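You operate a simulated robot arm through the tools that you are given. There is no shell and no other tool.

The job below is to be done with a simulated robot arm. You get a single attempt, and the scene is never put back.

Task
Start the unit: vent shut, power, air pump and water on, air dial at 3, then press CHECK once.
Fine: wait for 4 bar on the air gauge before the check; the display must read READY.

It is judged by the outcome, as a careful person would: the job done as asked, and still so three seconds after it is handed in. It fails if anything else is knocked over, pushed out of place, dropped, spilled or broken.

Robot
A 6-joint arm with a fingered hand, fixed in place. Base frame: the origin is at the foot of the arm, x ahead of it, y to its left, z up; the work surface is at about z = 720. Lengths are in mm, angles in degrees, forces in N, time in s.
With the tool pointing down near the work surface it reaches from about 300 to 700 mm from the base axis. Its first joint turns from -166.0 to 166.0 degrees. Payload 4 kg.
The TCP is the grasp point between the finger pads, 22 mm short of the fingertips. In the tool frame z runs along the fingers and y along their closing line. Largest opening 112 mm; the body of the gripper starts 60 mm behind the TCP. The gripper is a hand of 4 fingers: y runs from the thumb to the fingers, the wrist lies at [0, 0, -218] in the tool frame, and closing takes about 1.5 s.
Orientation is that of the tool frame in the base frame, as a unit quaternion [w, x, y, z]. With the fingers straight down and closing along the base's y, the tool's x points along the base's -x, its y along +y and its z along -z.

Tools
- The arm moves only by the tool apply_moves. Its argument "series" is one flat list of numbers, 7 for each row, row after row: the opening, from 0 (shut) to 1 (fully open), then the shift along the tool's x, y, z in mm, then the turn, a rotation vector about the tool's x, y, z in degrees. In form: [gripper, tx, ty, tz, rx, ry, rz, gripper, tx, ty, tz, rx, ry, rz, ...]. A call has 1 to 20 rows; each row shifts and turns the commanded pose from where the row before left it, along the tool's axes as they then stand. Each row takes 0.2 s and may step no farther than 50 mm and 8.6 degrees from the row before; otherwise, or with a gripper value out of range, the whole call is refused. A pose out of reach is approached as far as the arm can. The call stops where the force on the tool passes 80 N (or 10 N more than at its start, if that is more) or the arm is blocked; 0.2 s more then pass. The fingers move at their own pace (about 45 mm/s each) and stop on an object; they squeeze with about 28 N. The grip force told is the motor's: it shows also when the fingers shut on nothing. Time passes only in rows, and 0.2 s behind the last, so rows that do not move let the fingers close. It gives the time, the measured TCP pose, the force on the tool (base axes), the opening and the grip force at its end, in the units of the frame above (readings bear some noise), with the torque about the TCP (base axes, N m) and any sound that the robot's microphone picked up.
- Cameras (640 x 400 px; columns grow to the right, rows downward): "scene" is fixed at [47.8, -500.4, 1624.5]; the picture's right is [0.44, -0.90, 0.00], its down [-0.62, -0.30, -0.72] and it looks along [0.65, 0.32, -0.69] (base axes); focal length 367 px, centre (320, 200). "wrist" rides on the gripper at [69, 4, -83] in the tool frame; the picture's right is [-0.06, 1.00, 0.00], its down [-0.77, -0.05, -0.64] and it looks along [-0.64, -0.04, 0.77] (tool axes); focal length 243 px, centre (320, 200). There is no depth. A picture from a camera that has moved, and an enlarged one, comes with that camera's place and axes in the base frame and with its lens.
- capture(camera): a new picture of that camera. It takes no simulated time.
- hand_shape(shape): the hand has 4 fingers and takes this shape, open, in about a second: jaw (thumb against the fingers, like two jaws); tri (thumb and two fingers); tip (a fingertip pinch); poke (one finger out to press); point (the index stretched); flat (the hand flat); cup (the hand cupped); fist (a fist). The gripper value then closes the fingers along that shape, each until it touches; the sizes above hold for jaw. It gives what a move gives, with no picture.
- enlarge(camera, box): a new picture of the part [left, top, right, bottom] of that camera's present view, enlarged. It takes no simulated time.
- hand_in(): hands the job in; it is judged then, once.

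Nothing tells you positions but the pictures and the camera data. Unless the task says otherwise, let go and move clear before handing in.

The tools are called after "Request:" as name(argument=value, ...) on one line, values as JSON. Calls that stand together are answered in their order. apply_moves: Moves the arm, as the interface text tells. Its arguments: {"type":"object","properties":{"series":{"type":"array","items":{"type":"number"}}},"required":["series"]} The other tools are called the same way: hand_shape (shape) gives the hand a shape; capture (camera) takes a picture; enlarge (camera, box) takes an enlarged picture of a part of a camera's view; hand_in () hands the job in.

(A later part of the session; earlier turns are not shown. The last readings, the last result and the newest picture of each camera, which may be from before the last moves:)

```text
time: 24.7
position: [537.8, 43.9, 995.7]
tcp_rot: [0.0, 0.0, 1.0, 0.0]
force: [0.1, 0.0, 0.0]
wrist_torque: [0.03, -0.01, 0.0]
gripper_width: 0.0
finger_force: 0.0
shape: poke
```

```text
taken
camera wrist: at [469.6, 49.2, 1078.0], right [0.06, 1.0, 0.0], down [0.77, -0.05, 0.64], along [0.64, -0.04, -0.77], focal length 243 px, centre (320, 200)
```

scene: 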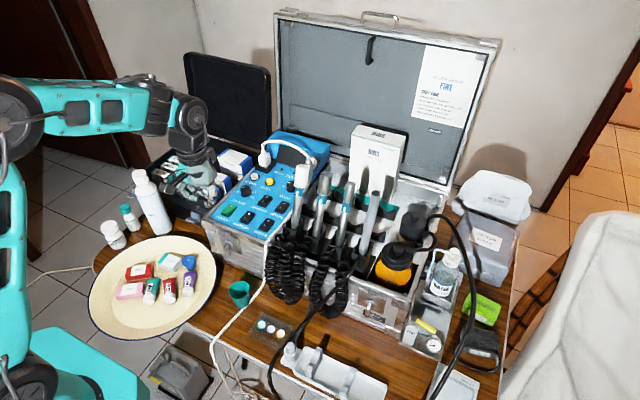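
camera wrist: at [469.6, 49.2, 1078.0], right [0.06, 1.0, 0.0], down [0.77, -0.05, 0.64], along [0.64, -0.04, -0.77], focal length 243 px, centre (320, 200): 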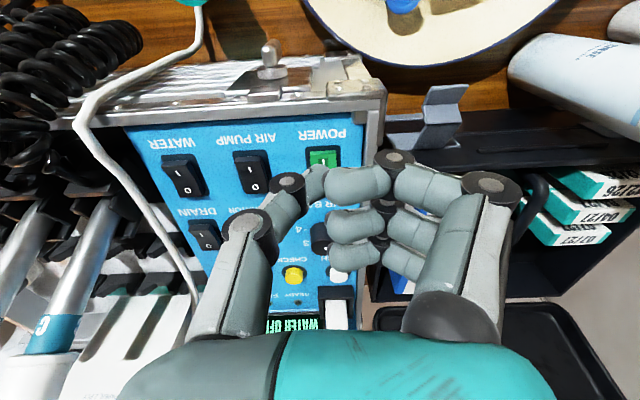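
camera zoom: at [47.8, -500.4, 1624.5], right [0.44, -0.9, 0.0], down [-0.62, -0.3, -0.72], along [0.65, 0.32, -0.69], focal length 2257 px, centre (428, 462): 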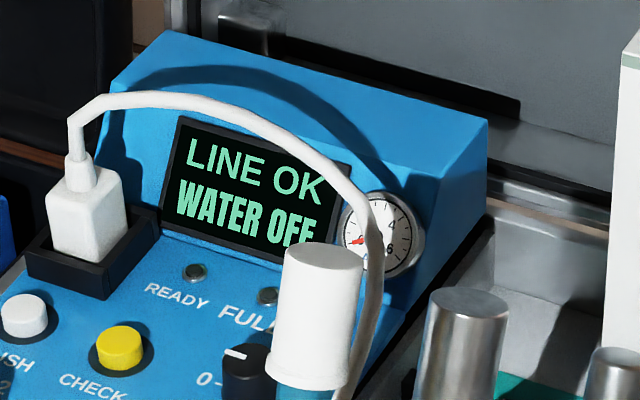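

Power is on and the display reads LINE OK / WATER OFF. Pressing with the TCP at x≈570 works. Next I'll press AIR PUMP at y≈-15 the same way and watch the gauges and sounds.

Request:
apply_moves(series=[1, -15.1, -30.5, 26.5, 0, 0, 0, 1, -15.1, -30.5, 26.5, 0, 0, 0, 1, 0, 0, 0, 0, 0, 0, 1, 0, 0, 6, 0, 0, 0, 1, 0, 0, 4, 0, 0, 0, 1, 0, 0, 4, 0, 0, 0, 1, 0, 0, 3, 0, 0, 0, 1, 0, 0, 0, 0, 0, 0])

Request:
enlarge(camera="scene", box=[220, 175, 300, 250])

```text
time: 26.5
position: [568.5, -14.0, 926.6]
tcp_rot: [0.001, 0.002, 1.0, 0.001]
force: [-11.0, -6.8, 24.2]
wrist_torque: [-0.05, 0.1, 0.03]
gripper_width: 0.1
finger_force: 0.1
shape: poke
```

```text
5.33 times, centred on (260, 212) of scene
camera zoom: at [47.8, -500.4, 1624.5], right [0.44, -0.9, 0.0], down [-0.62, -0.3, -0.72], along [0.65, 0.32, -0.69], focal length 1956 px, centre (640, 133)
```

zoom: 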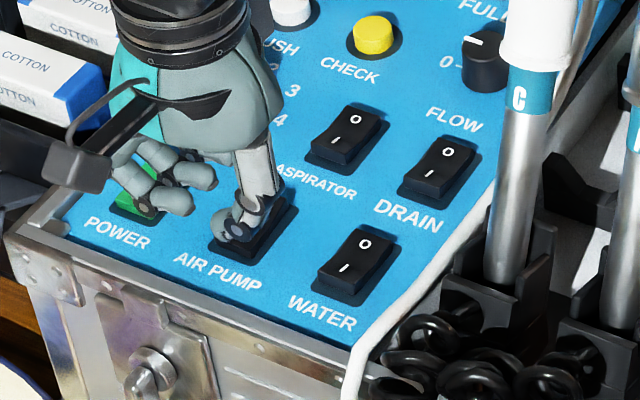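

The rocker seems to have tipped. I'll lift off and check the pump switch, display and gauges.

Request:
apply_moves(series=[1, 0, 0, -20, 0, 0, 0, 1, 0, 0, -30, 0, 0, 0, 1, 30, 0, -20, 0, 0, 0, 1, 0, 0, 0, 0, 0, 0])

Request:
enlarge(camera="scene", box=[220, 175, 320, 265])

Request:
enlarge(camera="scene", box=[270, 125, 335, 190])

Request:
enlarge(camera="scene", box=[405, 310, 445, 360])

```text
time: 27.5
position: [538.8, -13.1, 996.8]
tcp_rot: [0.0, 0.0, 1.0, 0.0]
force: [0.8, 0.2, -0.4]
wrist_torque: [0.05, 0.0, 0.01]
gripper_width: 0.0
finger_force: 0.1
shape: poke
```

```text
4.44 times, centred on (270, 220) of scene
camera zoom: at [47.8, -500.4, 1624.5], right [0.44, -0.9, 0.0], down [-0.62, -0.3, -0.72], along [0.65, 0.32, -0.69], focal length 1630 px, centre (542, 111)
```

zoom: 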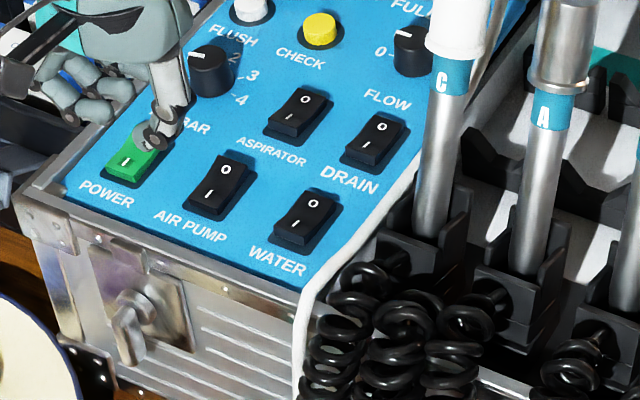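

```text
6.15 times, centred on (302, 158) of scene
camera zoom: at [47.8, -500.4, 1624.5], right [0.44, -0.9, 0.0], down [-0.62, -0.3, -0.72], along [0.65, 0.32, -0.69], focal length 2257 px, centre (428, 462)
```

zoom: 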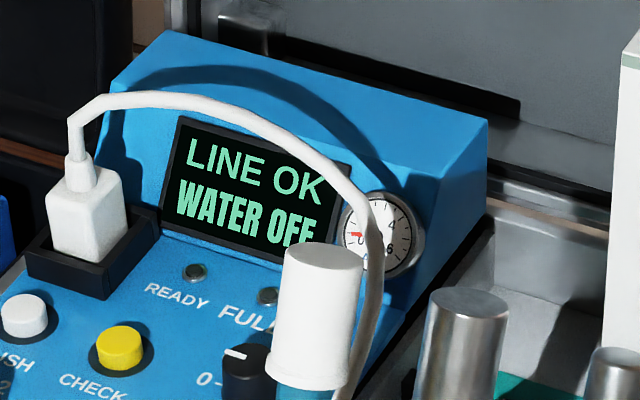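

```text
8.00 times, centred on (425, 335) of scene
camera zoom: at [47.8, -500.4, 1624.5], right [0.44, -0.9, 0.0], down [-0.62, -0.3, -0.72], along [0.65, 0.32, -0.69], focal length 2934 px, centre (-520, -880)
```

zoom: 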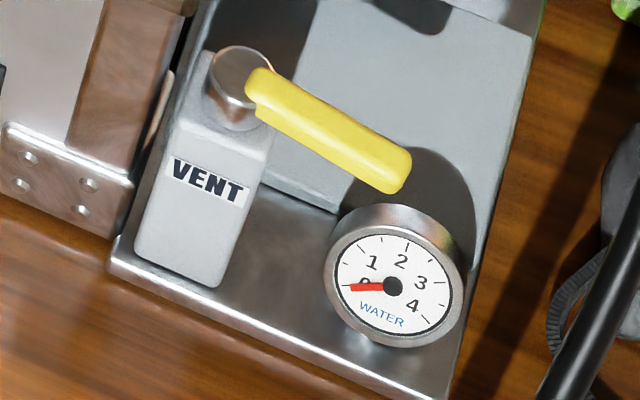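

The AIR PUMP rocker is tipped to I and the air gauge needle has begun to move. I'll wait a few seconds and compare the gauges before I turn the water on.

Request:
enlarge(camera="scene", box=[300, 150, 320, 170])

Request:
enlarge(camera="scene", box=[235, 205, 290, 250])

Request:
apply_moves(series=[1, 0, 0, 0, 0, 0, 0, 1, 0, 0, 0, 0, 0, 0, 1, 0, 0, 0, 0, 0, 0, 1, 0, 0, 0, 0, 0, 0, 1, 0, 0, 0, 0, 0, 0, 1, 0, 0, 0, 0, 0, 0, 1, 0, 0, 0, 0, 0, 0, 1, 0, 0, 0, 0, 0, 0, 1, 0, 0, 0, 0, 0, 0, 1, 0, 0, 0, 0, 0, 0])

Request:
enlarge(camera="scene", box=[300, 150, 320, 170])

Request:
enlarge(camera="scene", box=[415, 330, 445, 360])

```text
16.00 times, centred on (310, 160) of scene
camera zoom: at [47.8, -500.4, 1624.5], right [0.44, -0.9, 0.0], down [-0.62, -0.3, -0.72], along [0.65, 0.32, -0.69], focal length 5867 px, centre (480, 840)
```

zoom: 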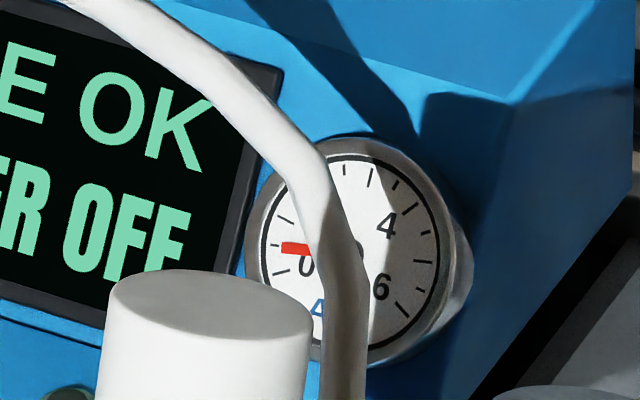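

```text
8.89 times, centred on (262, 228) of scene
camera zoom: at [47.8, -500.4, 1624.5], right [0.44, -0.9, 0.0], down [-0.62, -0.3, -0.72], along [0.65, 0.32, -0.69], focal length 3260 px, centre (831, -44)
```

zoom: 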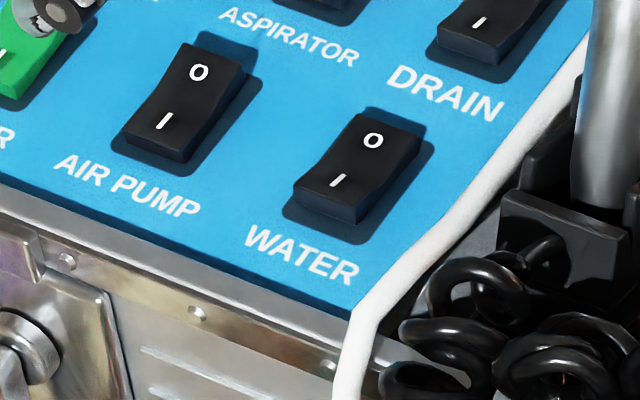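

```text
time: 29.7
position: [538.9, -12.6, 996.1]
tcp_rot: [0.0, -0.001, 1.0, 0.0]
force: [-0.8, -0.1, -0.9]
wrist_torque: [-0.01, 0.02, 0.0]
gripper_width: 0.0
finger_force: 0.1
shape: poke
```

```text
16.00 times, centred on (310, 160) of scene
camera zoom: at [47.8, -500.4, 1624.5], right [0.44, -0.9, 0.0], down [-0.62, -0.3, -0.72], along [0.65, 0.32, -0.69], focal length 5867 px, centre (480, 840)
```

zoom: 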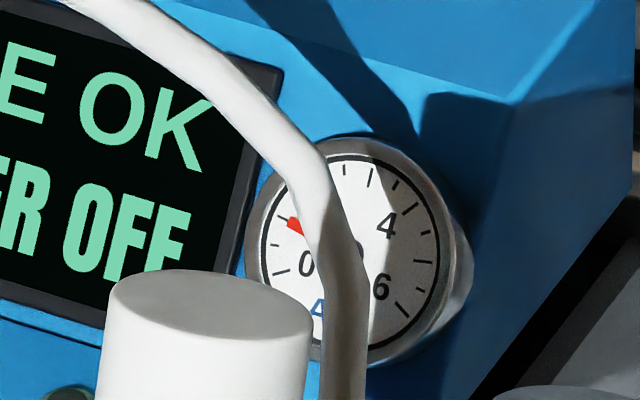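

```text
13.33 times, centred on (430, 345) of scene
camera zoom: at [47.8, -500.4, 1624.5], right [0.44, -0.9, 0.0], down [-0.62, -0.3, -0.72], along [0.65, 0.32, -0.69], focal length 4890 px, centre (-1147, -1733)
```

zoom: 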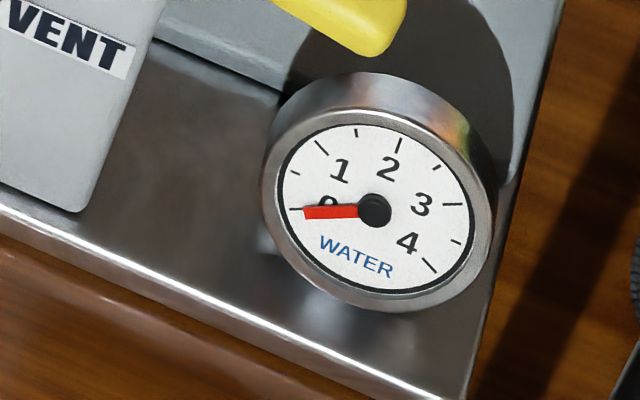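

The air gauge climbs about one tick every 2 s while the water gauge stays at 0, so the vent's state is still open to question. For WATER, the white cable and handpiece C are close on the -y side, so I'll turn the hand 90° to point the thumb away from them, then hover over WATER.

Request:
apply_moves(series=[1, 0, 0, 0, 0, 0, -8.2, 1, 0, 0, 0, 0, 0, -8.2, 1, 0, 0, 0, 0, 0, -8.2, 1, 0, 0, 0, 0, 0, -8.2, 1, 0, 0, 0, 0, 0, -8.2, 1, 0, 0, 0, 0, 0, -8.2, 1, 0, 0, 0, 0, 0, -8.2, 1, 0, 0, 0, 0, 0, -8.2, 1, 0, 0, 0, 0, 0, -8.2, 1, 0, 0, 0, 0, 0, -8.2, 1, 0, 0, 0, 0, 0, -8, 1, 31, -15.5, 20, 0, 0, 0, 1, 31, -15.5, 20, 0, 0, 0, 1, 0, 0, 0, 0, 0, 0])

Request:
capture(camera="wrist")

Request:
enlarge(camera="scene", box=[200, 130, 340, 260])

```text
time: 32.7
position: [581.8, 47.1, 970.2]
tcp_rot: [0.006, -0.697, 0.717, 0.01]
force: [0.2, 0.0, -0.1]
wrist_torque: [-0.01, -0.01, 0.02]
gripper_width: 0.0
finger_force: 0.1
shape: poke
out of reach, approached as far as the arm can: row 10, 11, 12, 13
```

```text
taken
camera wrist: at [577.4, -23.3, 1052.5], right [-1.0, 0.09, 0.01], down [0.07, 0.75, 0.66], along [0.06, 0.66, -0.75], focal length 243 px, centre (320, 200)
```

wrist: 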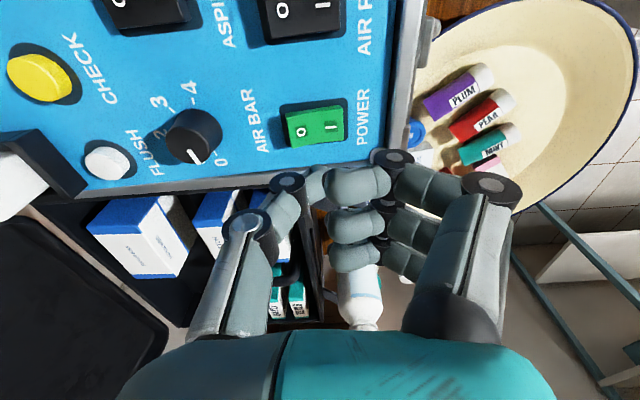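

```text
3.08 times, centred on (270, 195) of scene
camera zoom: at [47.8, -500.4, 1624.5], right [0.44, -0.9, 0.0], down [-0.62, -0.3, -0.72], along [0.65, 0.32, -0.69], focal length 1128 px, centre (474, 215)
```

zoom: 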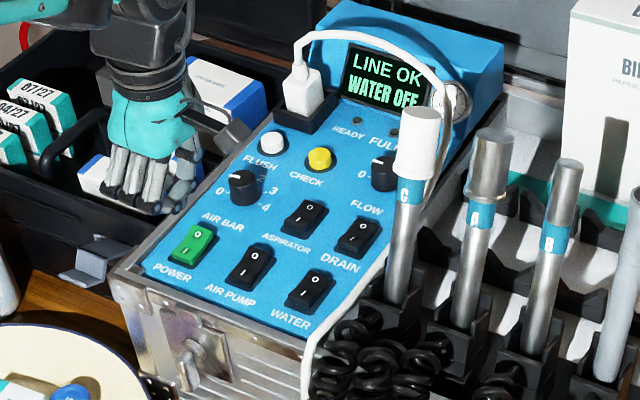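

The 90° yaw was past the wrist limit, so the arm stopped short, away from WATER. I'll raise a bit and turn back to about 60° yaw so the pose is reachable.

Request:
apply_moves(series=[1, 0, 0, -30, 0, 0, 0, 1, 0, 0, 0, 0, 0, 7.5, 1, 0, 0, 0, 0, 0, 7.5, 1, 0, 0, 0, 0, 0, 7.5, 1, 0, 0, 0, 0, 0, 7.5, 1, 0, 0, 0, 0, 0, 0, 1, 0, 0, 0, 0, 0, 0])

Request:
capture(camera="wrist")

Request:
enlarge(camera="scene", box=[200, 130, 340, 260])

```text
time: 34.3
position: [583.6, 59.3, 1000.9]
tcp_rot: [0.0, -0.499, 0.867, -0.001]
force: [-0.3, 0.9, -0.1]
wrist_torque: [0.02, 0.01, 0.0]
gripper_width: 0.0
finger_force: 0.1
shape: poke
out of reach, approached as far as the arm can: row 1
```

```text
taken
camera wrist: at [545.8, 1.8, 1085.3], right [-0.83, 0.56, 0.0], down [0.43, 0.64, 0.64], along [0.36, 0.53, -0.77], focal length 243 px, centre (320, 200)
```

wrist: 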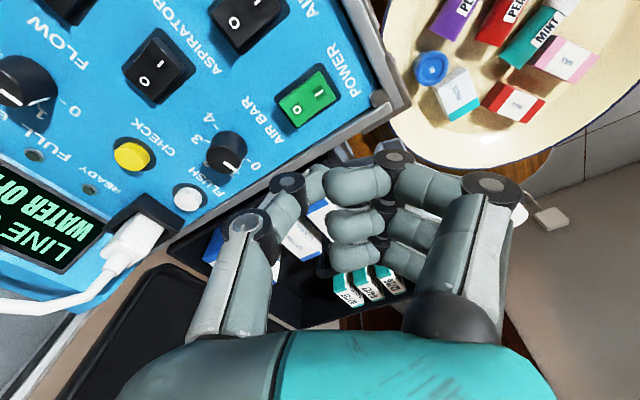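

```text
3.08 times, centred on (270, 195) of scene
camera zoom: at [47.8, -500.4, 1624.5], right [0.44, -0.9, 0.0], down [-0.62, -0.3, -0.72], along [0.65, 0.32, -0.69], focal length 1128 px, centre (474, 215)
```

zoom: 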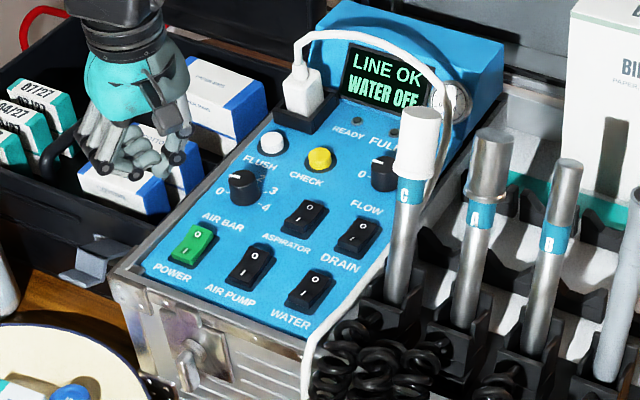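

The commanded pose has reset to here, at yaw 60°. I'll move over to WATER, staying high, and look.

Request:
apply_moves(series=[1, 41.4, -19.1, 5, 0, 0, 0, 1, 41.4, -19.1, 5, 0, 0, 0, 1, 41.5, -19.1, 10, 0, 0, 0, 1, 0, 0, 10, 0, 0, 0, 1, 0, 0, 0, 0, 0, 0])

Request:
capture(camera="wrist")

Request:
enlarge(camera="scene", box=[230, 150, 340, 260])

```text
time: 35.5
position: [572.1, -78.6, 969.5]
tcp_rot: [0.0, -0.499, 0.866, 0.0]
force: [-0.6, 0.4, 0.5]
wrist_torque: [-0.01, -0.01, -0.02]
gripper_width: 0.0
finger_force: 0.0
shape: poke
```

```text
taken
camera wrist: at [534.7, -136.2, 1052.8], right [-0.83, 0.55, 0.0], down [0.43, 0.64, 0.64], along [0.36, 0.53, -0.77], focal length 243 px, centre (320, 200)
```

wrist: 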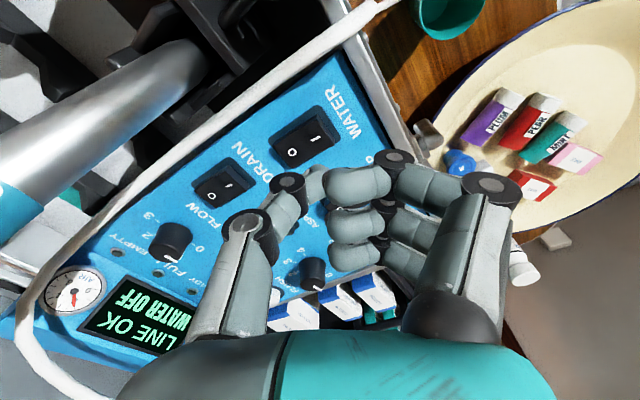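

```text
3.64 times, centred on (285, 205) of scene
camera zoom: at [47.8, -500.4, 1624.5], right [0.44, -0.9, 0.0], down [-0.62, -0.3, -0.72], along [0.65, 0.32, -0.69], focal length 1334 px, centre (447, 182)
```

zoom: 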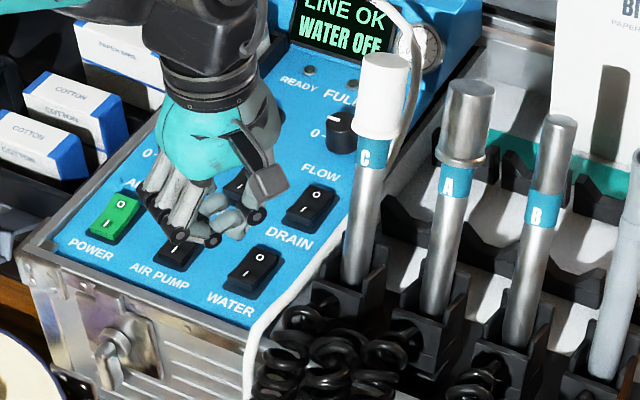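

The thumb tip is about 4 mm ahead of the TCP here, so I'll shift 6 mm back toward the I end and press down gently.

Request:
apply_moves(series=[1, 3, 5.2, 15, 0, 0, 0, 1, 0, 0, 15, 0, 0, 0, 1, 0, 0, 6, 0, 0, 0, 1, 0, 0, 4, 0, 0, 0, 1, 0, 0, 4, 0, 0, 0, 1, 0, 0, 3, 0, 0, 0, 1, 0, 0, 0, 0, 0, 0])

Request:
capture(camera="wrist")

Request:
enlarge(camera="scene", box=[230, 150, 340, 260])

```text
time: 37.1
position: [565.9, -77.4, 924.9]
tcp_rot: [0.0, -0.5, 0.866, 0.0]
force: [0.7, -0.2, 7.8]
wrist_torque: [0.03, -0.04, 0.01]
gripper_width: 0.4
finger_force: 0.0
shape: poke
```

```text
taken
camera wrist: at [528.9, -135.2, 1008.2], right [-0.83, 0.55, 0.0], down [0.42, 0.64, 0.64], along [0.36, 0.53, -0.77], focal length 243 px, centre (320, 200)
```

wrist: 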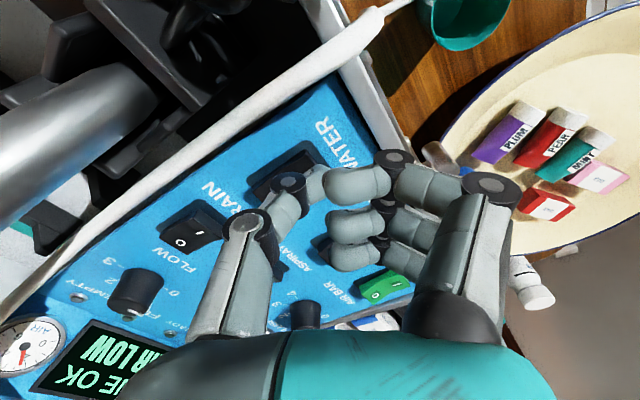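

```text
3.64 times, centred on (285, 205) of scene
camera zoom: at [47.8, -500.4, 1624.5], right [0.44, -0.9, 0.0], down [-0.62, -0.3, -0.72], along [0.65, 0.32, -0.69], focal length 1334 px, centre (447, 182)
```

zoom: 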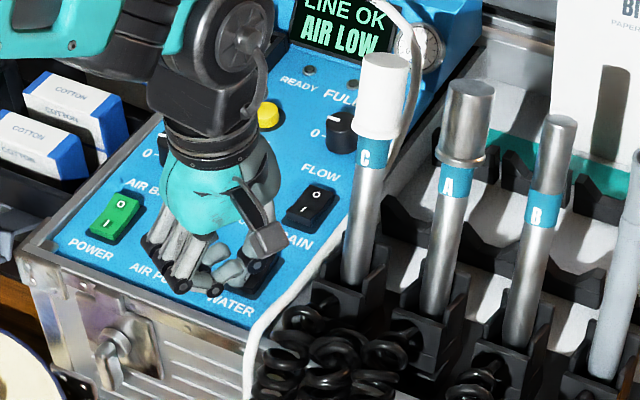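

The display now reads AIR LOW, so water is on. I'll lift off and check the switches and both gauges.

Request:
apply_moves(series=[1, 0, 0, -20, 0, 0, 0, 1, 0, 0, -30, 0, 0, 0, 1, 0, 0, -40, 0, 0, 0, 1, 0, 0, 0, 0, 0, 0])

Request:
capture(camera="wrist")

Request:
enlarge(camera="scene", box=[415, 330, 445, 360])

Request:
enlarge(camera="wrist", box=[30, 230, 200, 370])

Request:
enlarge(camera="scene", box=[210, 160, 310, 250])

```text
time: 38.1
position: [565.3, -79.0, 1017.7]
tcp_rot: [0.0, -0.5, 0.866, 0.0]
force: [-0.7, -0.4, -0.2]
wrist_torque: [0.01, -0.02, -0.02]
gripper_width: 0.1
finger_force: 0.1
shape: poke
```

```text
taken
camera wrist: at [528.2, -136.3, 1101.1], right [-0.83, 0.55, 0.0], down [0.43, 0.64, 0.64], along [0.36, 0.53, -0.77], focal length 243 px, centre (320, 200)
```

wrist: 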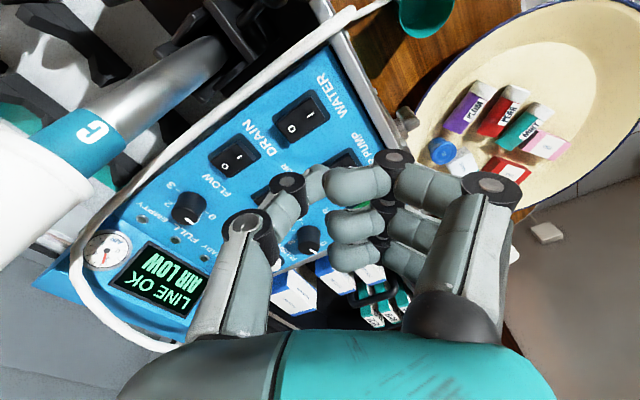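

```text
13.33 times, centred on (430, 345) of scene
camera zoom: at [47.8, -500.4, 1624.5], right [0.44, -0.9, 0.0], down [-0.62, -0.3, -0.72], along [0.65, 0.32, -0.69], focal length 4890 px, centre (-1147, -1733)
```

zoom: 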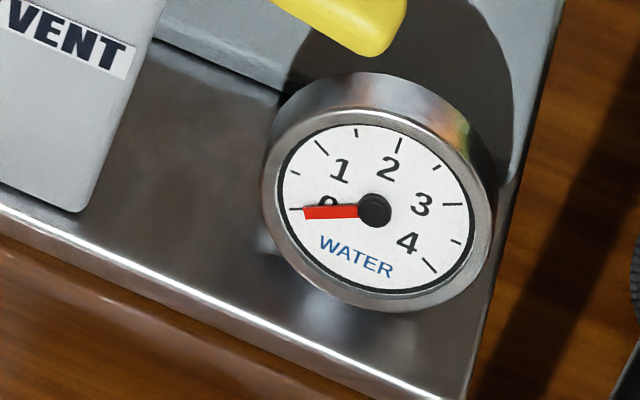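

```text
2.86 times, centred on (115, 300) of wrist
camera zoom: at [528.2, -136.3, 1101.1], right [-0.83, 0.55, 0.0], down [0.43, 0.64, 0.64], along [0.36, 0.53, -0.77], focal length 693 px, centre (906, -86)
```

zoom: 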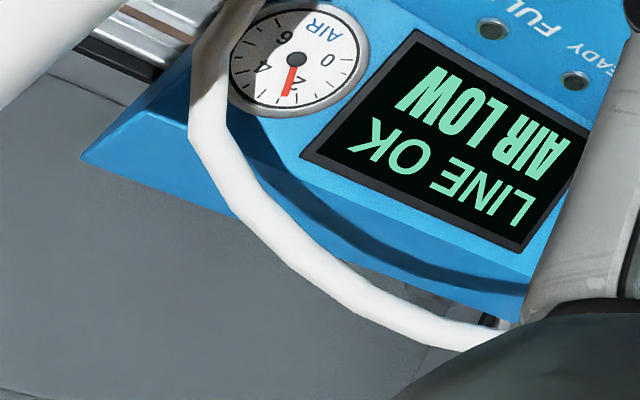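

```text
4.44 times, centred on (260, 205) of scene
camera zoom: at [47.8, -500.4, 1624.5], right [0.44, -0.9, 0.0], down [-0.62, -0.3, -0.72], along [0.65, 0.32, -0.69], focal length 1630 px, centre (587, 178)
```

zoom: 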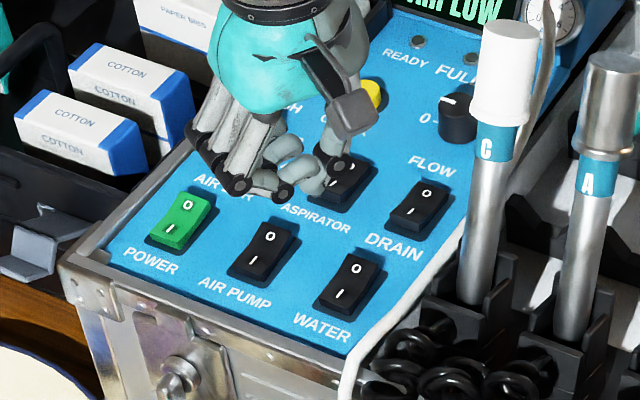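

All three switches are on, air is a little over 2 bar and rising, and the water gauge is still at 0. Next is the AIR BAR dial, so I'll move above it, switch to jaw, half close and look down on the knob.

Request:
apply_moves(series=[1, -40, 9.8, 0, 0, 0, 0, 1, -40, 9.8, 0, 0, 0, 0, 1, -40, 9.8, 0, 0, 0, 0, 1, 0, 0, 0, 0, 0, 0])

Request:
hand_shape(shape="jaw")

Request:
apply_moves(series=[0.55, 0, 0, 0, 0, 0, -8, 0.55, 0, 0, 0, 0, 0, -8, 0.55, -3, -30, 0, 0, 0, 0, 0.55, 0, -20, 0, 0, 0, 0, 0.55, 0, 0, 0, 0, 0, 0])

Request:
capture(camera="wrist")

Request:
capture(camera="scene")

```text
time: 39.1
position: [600.7, 40.7, 1015.4]
tcp_rot: [0.0, -0.5, 0.866, 0.0]
force: [0.3, 0.2, -0.6]
wrist_torque: [0.01, -0.02, -0.01]
gripper_width: 0.3
finger_force: 0.2
shape: poke
```

```text
time: 40.0
position: [599.6, 39.9, 1014.3]
tcp_rot: [0.0, -0.5, 0.866, 0.0]
force: [-0.3, 0.3, -0.1]
wrist_torque: [0.02, -0.03, -0.01]
gripper_width: 111.8
finger_force: 0.0
shape: jaw
```

```text
time: 41.2
position: [649.9, 30.0, 1016.9]
tcp_rot: [-0.001, -0.616, 0.788, 0.0]
force: [-0.1, -0.7, -0.4]
wrist_torque: [0.02, -0.01, 0.0]
gripper_width: 62.3
finger_force: 0.0
shape: jaw
```

```text
taken
camera wrist: at [629.9, -35.1, 1099.9], right [-0.95, 0.3, 0.0], down [0.23, 0.73, 0.64], along [0.19, 0.61, -0.77], focal length 243 px, centre (320, 200)
```

wrist: 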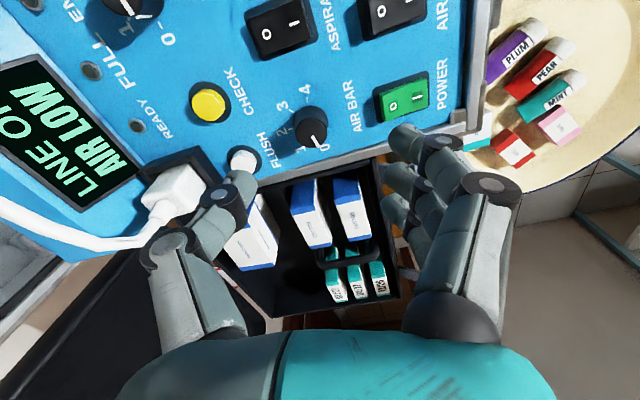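

```text
taken
```

scene: 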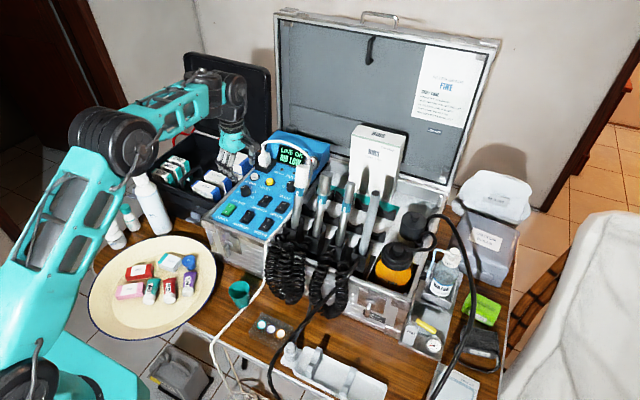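

The knob is clearly visible. I'll zoom in to measure its centre and read the pointer.

Request:
enlarge(camera="wrist", box=[230, 70, 390, 170])

Request:
enlarge(camera="scene", box=[230, 170, 275, 205])

```text
4.00 times, centred on (310, 120) of wrist
camera zoom: at [629.9, -35.1, 1099.9], right [-0.95, 0.3, 0.0], down [0.23, 0.73, 0.64], along [0.19, 0.61, -0.77], focal length 970 px, centre (360, 520)
```

zoom: 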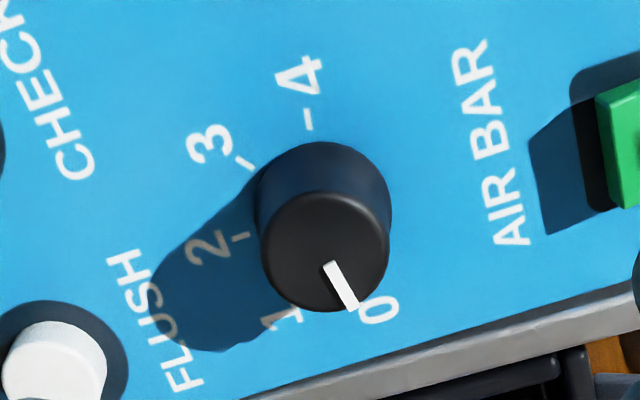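

```text
11.43 times, centred on (252, 188) of scene
camera zoom: at [47.8, -500.4, 1624.5], right [0.44, -0.9, 0.0], down [-0.62, -0.3, -0.72], along [0.65, 0.32, -0.69], focal length 4191 px, centre (1091, 343)
```

zoom: 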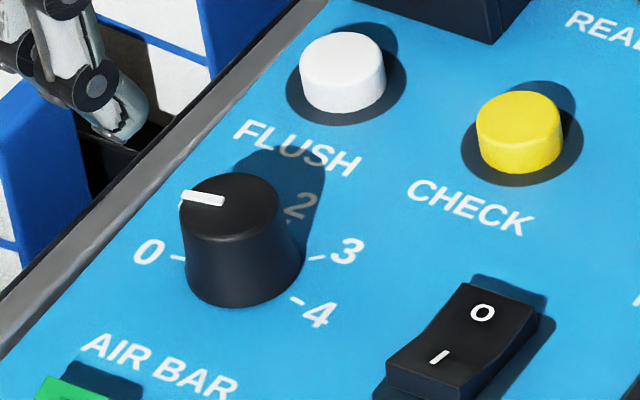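

The knob centre is near (660.5, 42), its top at z≈919 and the panel at z≈895, and the pointer is at 0. It needs 135° clockwise, so I'll first centre over it and test in the air that the wrist can turn that far.

Request:
apply_moves(series=[0.5, -14.2, -7.4, 0, 0, 0, 0, 0.5, 0, 0, 0, 0, 0, 8.5, 0.5, 0, 0, 0, 0, 0, 8.5, 0.5, 0, 0, 0, 0, 0, 8.5, 0.5, 0, 0, 0, 0, 0, 8.5, 0.5, 0, 0, 0, 0, 0, 8.5, 0.5, 0, 0, 0, 0, 0, 8.5, 0.5, 0, 0, 0, 0, 0, 8.5, 0.5, 0, 0, 0, 0, 0, 8.5, 0.5, 0, 0, 0, 0, 0, 8.5, 0.5, 0, 0, 0, 0, 0, 8.5, 0.5, 0, 0, 0, 0, 0, 8.5, 0.5, 0, 0, 0, 0, 0, 8.5, 0.5, 0, 0, 0, 0, 0, 8.5, 0.5, 0, 0, 0, 0, 0, 8.5, 0.5, 0, 0, 0, 0, 0, 8.5, 0.5, 0, 0, 0, 0, 0, 8.5, 0.5, 0, 0, 0, 0, 0, 0])

Request:
capture(camera="wrist")

Request:
enlarge(camera="scene", box=[200, 100, 340, 230])

Request:
enlarge(camera="scene", box=[300, 150, 320, 170])

Request:
enlarge(camera="scene", box=[415, 330, 445, 360])

```text
time: 45.0
position: [660.6, 42.7, 1014.8]
tcp_rot: [0.0, 0.501, 0.866, 0.0]
force: [0.8, -0.4, -0.6]
wrist_torque: [0.01, 0.03, 0.01]
gripper_width: 56.7
finger_force: 0.1
shape: jaw
```

```text
taken
camera wrist: at [630.4, 106.3, 1098.3], right [0.9, 0.44, 0.0], down [0.34, -0.69, 0.64], along [0.28, -0.58, -0.77], focal length 243 px, centre (320, 200)
```

wrist: 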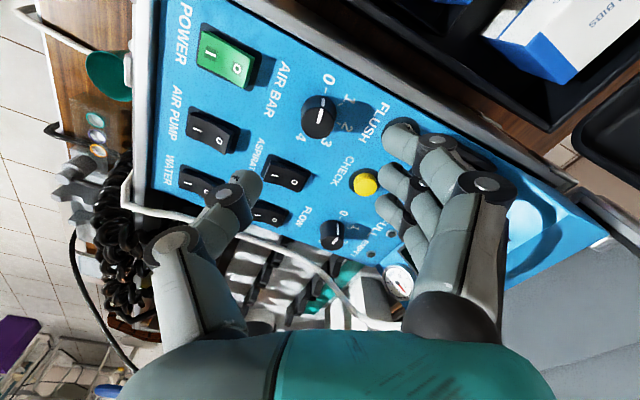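

```text
3.08 times, centred on (270, 165) of scene
camera zoom: at [47.8, -500.4, 1624.5], right [0.44, -0.9, 0.0], down [-0.62, -0.3, -0.72], along [0.65, 0.32, -0.69], focal length 1128 px, centre (474, 308)
```

zoom: 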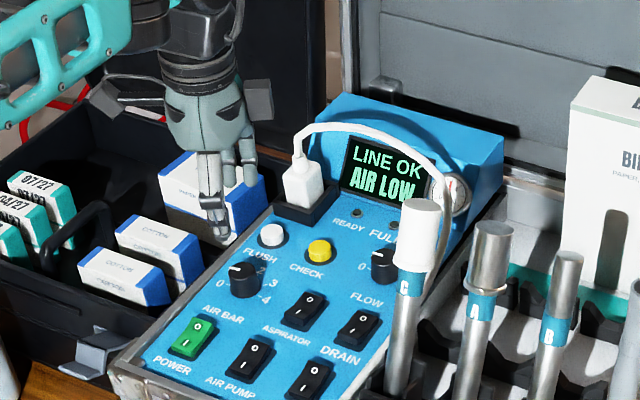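

```text
16.00 times, centred on (310, 160) of scene
camera zoom: at [47.8, -500.4, 1624.5], right [0.44, -0.9, 0.0], down [-0.62, -0.3, -0.72], along [0.65, 0.32, -0.69], focal length 5867 px, centre (480, 840)
```

zoom: 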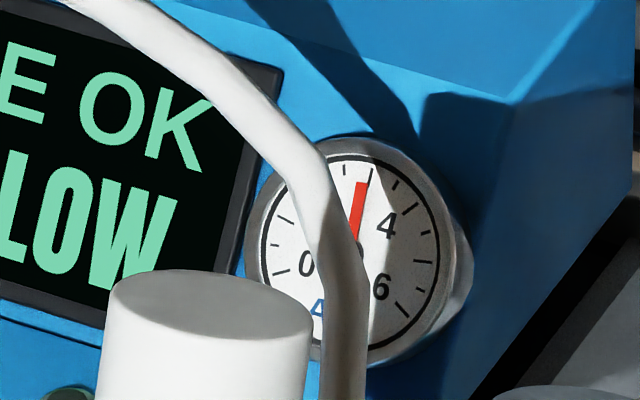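

```text
13.33 times, centred on (430, 345) of scene
camera zoom: at [47.8, -500.4, 1624.5], right [0.44, -0.9, 0.0], down [-0.62, -0.3, -0.72], along [0.65, 0.32, -0.69], focal length 4890 px, centre (-1147, -1733)
```

zoom: 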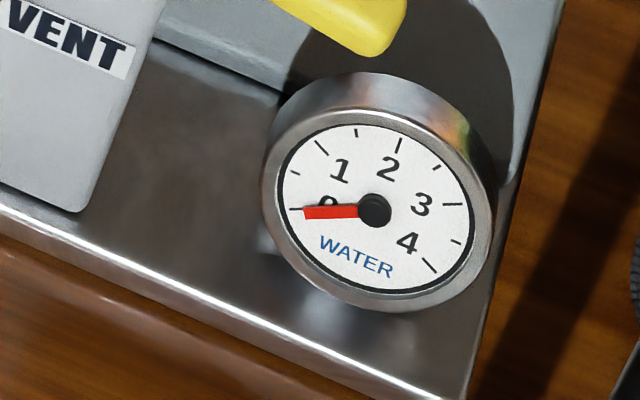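

The wrist turns freely to -60°, and air is now about 2.9 bar with the water gauge still at 0. I'll take a second fix on the knob centre from this angle.

Request:
enlarge(camera="wrist", box=[260, 60, 400, 160])

```text
4.00 times, centred on (330, 110) of wrist
camera zoom: at [630.4, 106.3, 1098.3], right [0.9, 0.44, 0.0], down [0.34, -0.69, 0.64], along [0.28, -0.58, -0.77], focal length 970 px, centre (280, 560)
```

zoom: 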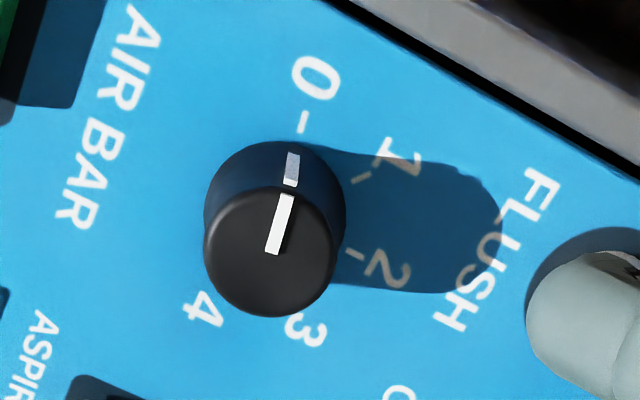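

The pointer sits exactly on the 0 tick, and both views agree on a knob centre near (660.7, 40). I'll turn back to +77° yaw, correct the position and go down around the knob.

Request:
apply_moves(series=[0.5, -2.2, -1.25, 0, 0, 0, 0, 0.5, 0, 0, 0, 0, 0, -8.6, 0.5, 0, 0, 0, 0, 0, -8.6, 0.5, 0, 0, 0, 0, 0, -8.6, 0.5, 0, 0, 0, 0, 0, -8.6, 0.5, 0, 0, 0, 0, 0, -8.6, 0.5, 0, 0, 0, 0, 0, -8.6, 0.5, 0, 0, 0, 0, 0, -8.6, 0.5, 0, 0, 0, 0, 0, -8.6, 0.5, 0, 0, 0, 0, 0, -8.6, 0.5, 0, 0, 0, 0, 0, -8.6, 0.5, 0, 0, 0, 0, 0, -8.6, 0.5, 0, 0, 0, 0, 0, -8.6, 0.5, 0, 0, 0, 0, 0, -8.6, 0.5, 0, 0, 0, 0, 0, -8.6, 0.5, 0, 0, 0, 0, 0, -8.6, 0.5, 0, 0, 0, 0, 0, -8.6, 0.5, 0, 0, 30, 0, 0, 0, 0.5, 0, 0, 15, 0, 0, 0, 0.5, 0, 0, 0, 0, 0, 0])

Request:
capture(camera="wrist")

Request:
enlarge(camera="scene", box=[210, 130, 310, 230])

```text
time: 49.2
position: [661.7, 40.5, 969.4]
tcp_rot: [0.0, -0.627, 0.779, 0.0]
force: [-0.9, 0.1, -0.3]
wrist_torque: [0.02, -0.03, 0.02]
gripper_width: 56.6
finger_force: 0.1
shape: jaw
```

```text
taken
camera wrist: at [643.5, -25.1, 1052.7], right [-0.96, 0.28, 0.0], down [0.21, 0.74, 0.64], along [0.18, 0.62, -0.77], focal length 243 px, centre (320, 200)
```

wrist: 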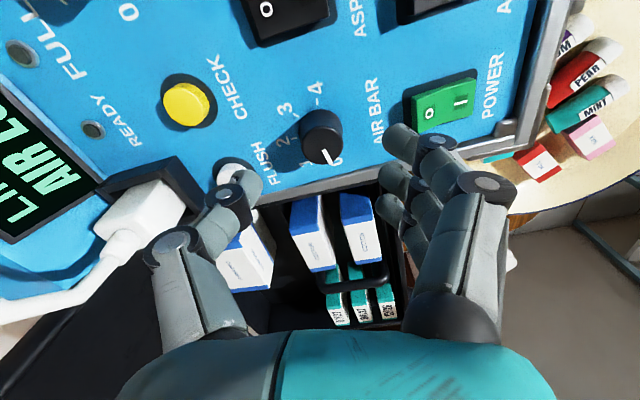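

```text
4.00 times, centred on (260, 180) of scene
camera zoom: at [47.8, -500.4, 1624.5], right [0.44, -0.9, 0.0], down [-0.62, -0.3, -0.72], along [0.65, 0.32, -0.69], focal length 1467 px, centre (560, 280)
```

zoom: 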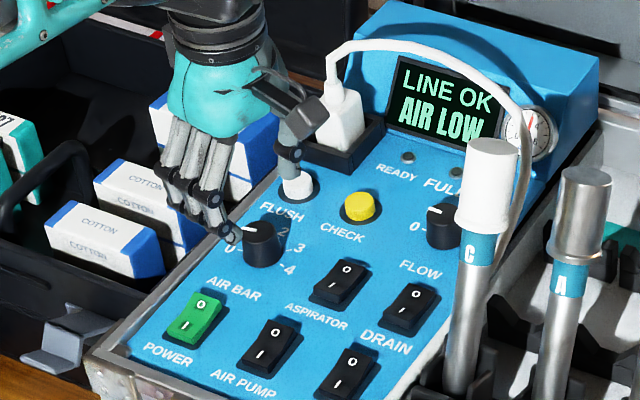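

The fingers straddle the knob with room to POWER and FLUSH. I'll narrow the opening a little and lower until the fingertips are a few mm above the panel.

Request:
apply_moves(series=[0.42, 0, 0, 15, 0, 0, 0, 0.42, 0, 0, 15, 0, 0, 0, 0.42, 0, 0, 8, 0, 0, 0, 0.42, 0, 0, 6, 0, 0, 0, 0.42, 0, 0, 0, 0, 0, 0])

Request:
enlarge(camera="wrist", box=[180, 60, 500, 260])

Request:
enlarge(camera="scene", box=[220, 150, 290, 220])

```text
time: 50.4
position: [659.6, 41.5, 925.5]
tcp_rot: [0.001, -0.627, 0.779, 0.0]
force: [0.6, -0.4, 0.8]
wrist_torque: [-0.01, -0.01, -0.03]
gripper_width: 47.7
finger_force: 0.1
shape: jaw
```

```text
2.00 times, centred on (340, 160) of wrist
camera zoom: at [642.6, -24.6, 1008.8], right [-0.96, 0.28, 0.0], down [0.21, 0.74, 0.64], along [0.18, 0.62, -0.77], focal length 485 px, centre (280, 280)
```

zoom: 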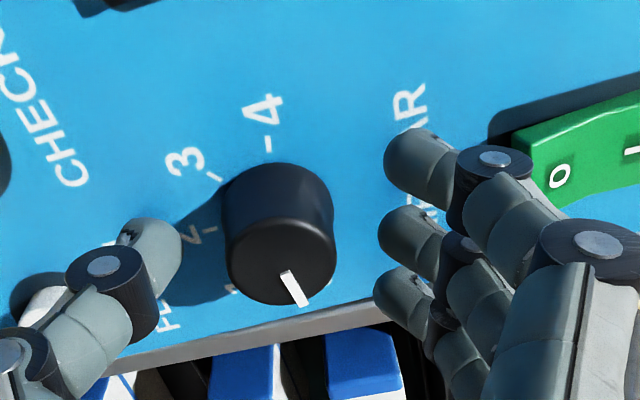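

```text
5.71 times, centred on (255, 185) of scene
camera zoom: at [47.8, -500.4, 1624.5], right [0.44, -0.9, 0.0], down [-0.62, -0.3, -0.72], along [0.65, 0.32, -0.69], focal length 2096 px, centre (691, 286)
```

zoom: 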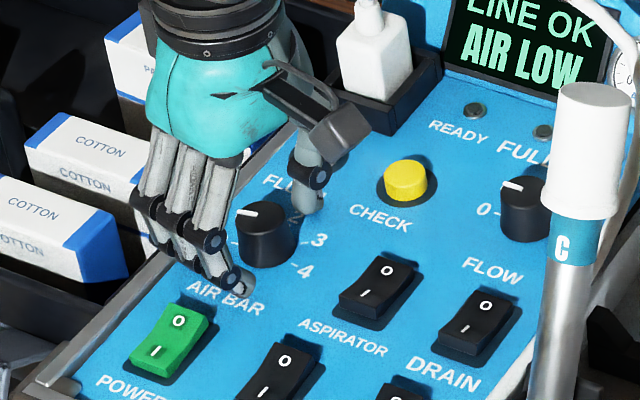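

The grasp is well aligned. I'll lower 3 mm more and close on the knob.

Request:
apply_moves(series=[0.42, 0, 0, 3, 0, 0, 0, 0.22, 0, 0, 0, 0, 0, 0, 0.15, 0, 0, 0, 0, 0, 0, 0.1, 0, 0, 0, 0, 0, 0, 0.1, 0, 0, 0, 0, 0, 0, 0.1, 0, 0, 0, 0, 0, 0])

Request:
enlarge(camera="wrist", box=[180, 60, 500, 260])

Request:
enlarge(camera="scene", box=[220, 150, 290, 220])

```text
time: 51.8
position: [661.3, 40.5, 922.0]
tcp_rot: [0.002, -0.627, 0.779, -0.001]
force: [14.2, -1.5, 1.4]
wrist_torque: [0.0, -0.2, 0.02]
gripper_width: 10.0
finger_force: 28.3
shape: jaw
```

```text
2.00 times, centred on (340, 160) of wrist
camera zoom: at [643.5, -25.7, 1005.8], right [-0.96, 0.28, 0.0], down [0.21, 0.74, 0.64], along [0.18, 0.62, -0.77], focal length 485 px, centre (280, 280)
```

zoom: 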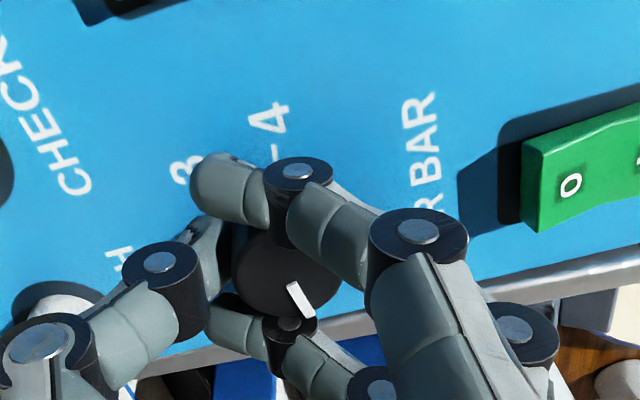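

```text
5.71 times, centred on (255, 185) of scene
camera zoom: at [47.8, -500.4, 1624.5], right [0.44, -0.9, 0.0], down [-0.62, -0.3, -0.72], along [0.65, 0.32, -0.69], focal length 2096 px, centre (691, 286)
```

zoom: 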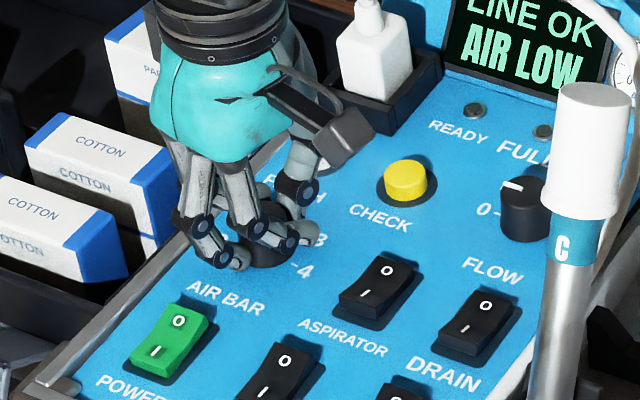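

The hand holds the knob with 28 N. I'll turn a little and check that the knob follows.

Request:
apply_moves(series=[0.1, 0, 0, 0, 0, 0, 7.5, 0.1, 0, 0, 0, 0, 0, 7.5, 0.1, 0, 0, 0, 0, 0, 7.5, 0.1, 0, 0, 0, 0, 0, 0])

Request:
enlarge(camera="wrist", box=[180, 60, 500, 260])

Request:
enlarge(camera="scene", box=[220, 150, 290, 220])

```text
time: 52.8
position: [661.9, 40.9, 923.3]
tcp_rot: [0.001, -0.461, 0.887, -0.001]
force: [19.3, -7.5, 3.1]
wrist_torque: [-0.08, -0.34, 0.06]
gripper_width: 9.2
finger_force: 27.6
shape: jaw
```

```text
2.00 times, centred on (340, 160) of wrist
camera zoom: at [618.6, -13.5, 1006.0], right [-0.78, 0.63, 0.0], down [0.48, 0.6, 0.64], along [0.4, 0.5, -0.77], focal length 485 px, centre (280, 280)
```

zoom: 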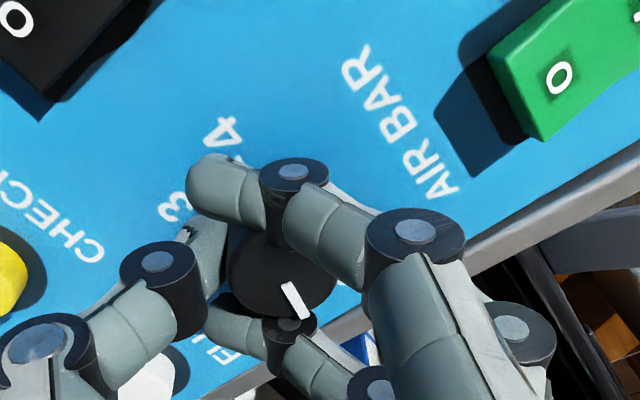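

```text
5.71 times, centred on (255, 185) of scene
camera zoom: at [47.8, -500.4, 1624.5], right [0.44, -0.9, 0.0], down [-0.62, -0.3, -0.72], along [0.65, 0.32, -0.69], focal length 2096 px, centre (691, 286)
```

zoom: 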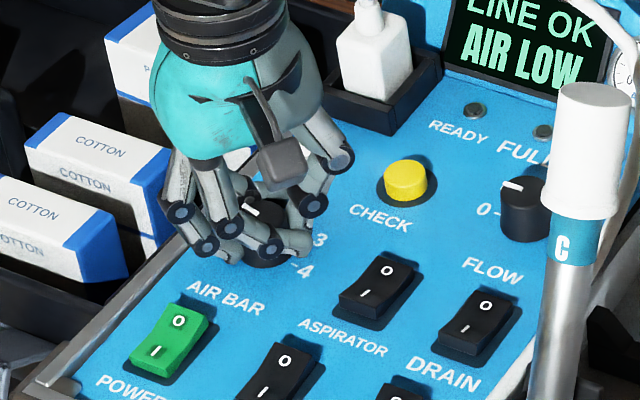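

The knob turns with the hand, since the pointer is fixed relative to the fingers. I'll continue another 90°.

Request:
apply_moves(series=[0.1, 0, 0, 0, 0, 0, 7.5, 0.1, 0, 0, 0, 0, 0, 7.5, 0.1, 0, 0, 0, 0, 0, 7.5, 0.1, 0, 0, 0, 0, 0, 7.5, 0.1, 0, 0, 0, 0, 0, 7.5, 0.1, 0, 0, 0, 0, 0, 7.5, 0.1, 0, 0, 0, 0, 0, 7.5, 0.1, 0, 0, 0, 0, 0, 7.5, 0.1, 0, 0, 0, 0, 0, 7.5, 0.1, 0, 0, 0, 0, 0, 7.5, 0.1, 0, 0, 0, 0, 0, 7.5, 0.1, 0, 0, 0, 0, 0, 7.5, 0.1, 0, 0, 0, 0, 0, 0])

Request:
enlarge(camera="wrist", box=[180, 60, 500, 260])

Request:
enlarge(camera="scene", box=[220, 150, 290, 220])

Request:
enlarge(camera="scene", box=[290, 145, 320, 170])

Request:
enlarge(camera="scene", box=[415, 330, 445, 360])

```text
time: 55.6
position: [660.4, 40.4, 922.8]
tcp_rot: [0.0, 0.301, 0.954, 0.001]
force: [-3.0, -19.3, 9.5]
wrist_torque: [-0.19, -0.07, 0.05]
gripper_width: 9.5
finger_force: 28.1
shape: jaw
```

```text
2.00 times, centred on (340, 160) of wrist
camera zoom: at [607.1, 84.4, 1005.3], right [0.63, 0.78, 0.0], down [0.6, -0.48, 0.64], along [0.5, -0.4, -0.77], focal length 485 px, centre (280, 280)
```

zoom: 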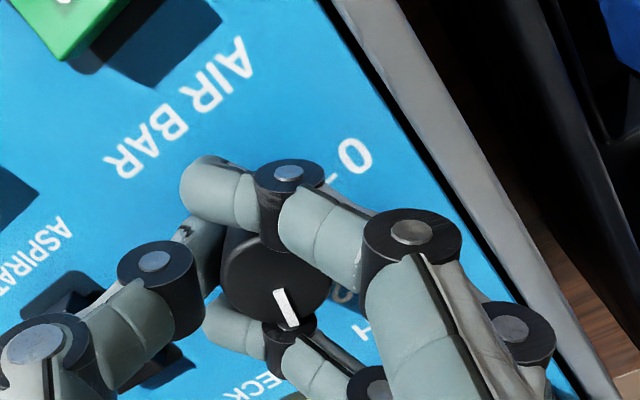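

```text
5.71 times, centred on (255, 185) of scene
camera zoom: at [47.8, -500.4, 1624.5], right [0.44, -0.9, 0.0], down [-0.62, -0.3, -0.72], along [0.65, 0.32, -0.69], focal length 2096 px, centre (691, 286)
```

zoom: 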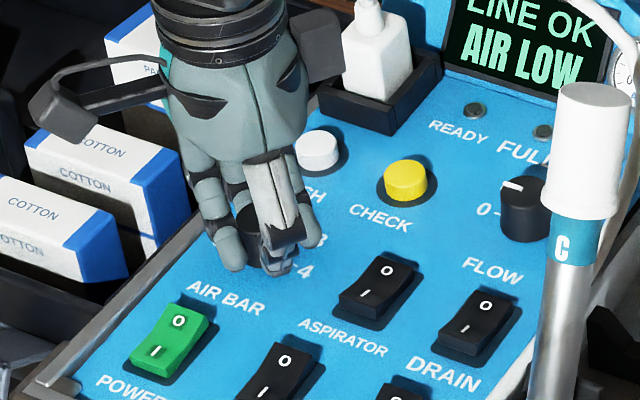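

```text
16.00 times, centred on (305, 158) of scene
camera zoom: at [47.8, -500.4, 1624.5], right [0.44, -0.9, 0.0], down [-0.62, -0.3, -0.72], along [0.65, 0.32, -0.69], focal length 5867 px, centre (560, 880)
```

zoom: 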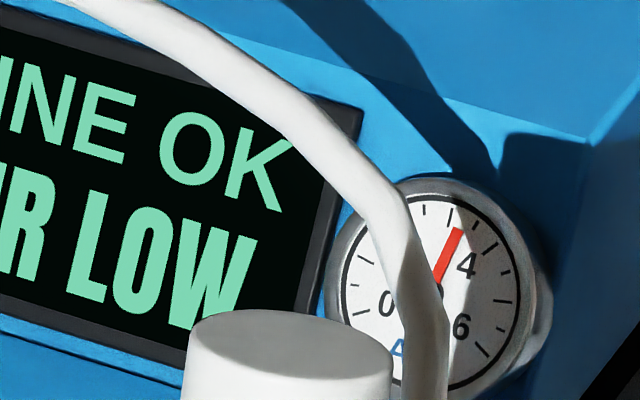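

```text
13.33 times, centred on (430, 345) of scene
camera zoom: at [47.8, -500.4, 1624.5], right [0.44, -0.9, 0.0], down [-0.62, -0.3, -0.72], along [0.65, 0.32, -0.69], focal length 4890 px, centre (-1147, -1733)
```

zoom: 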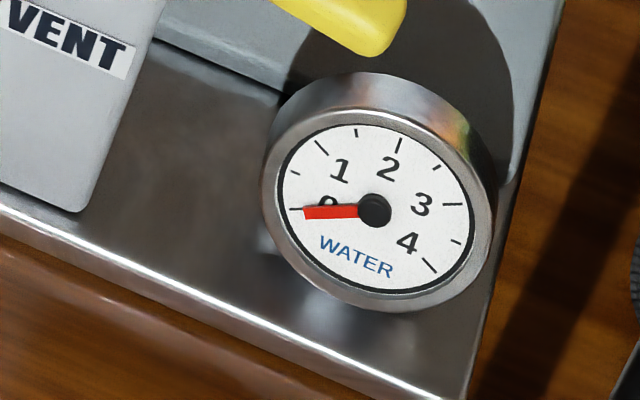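

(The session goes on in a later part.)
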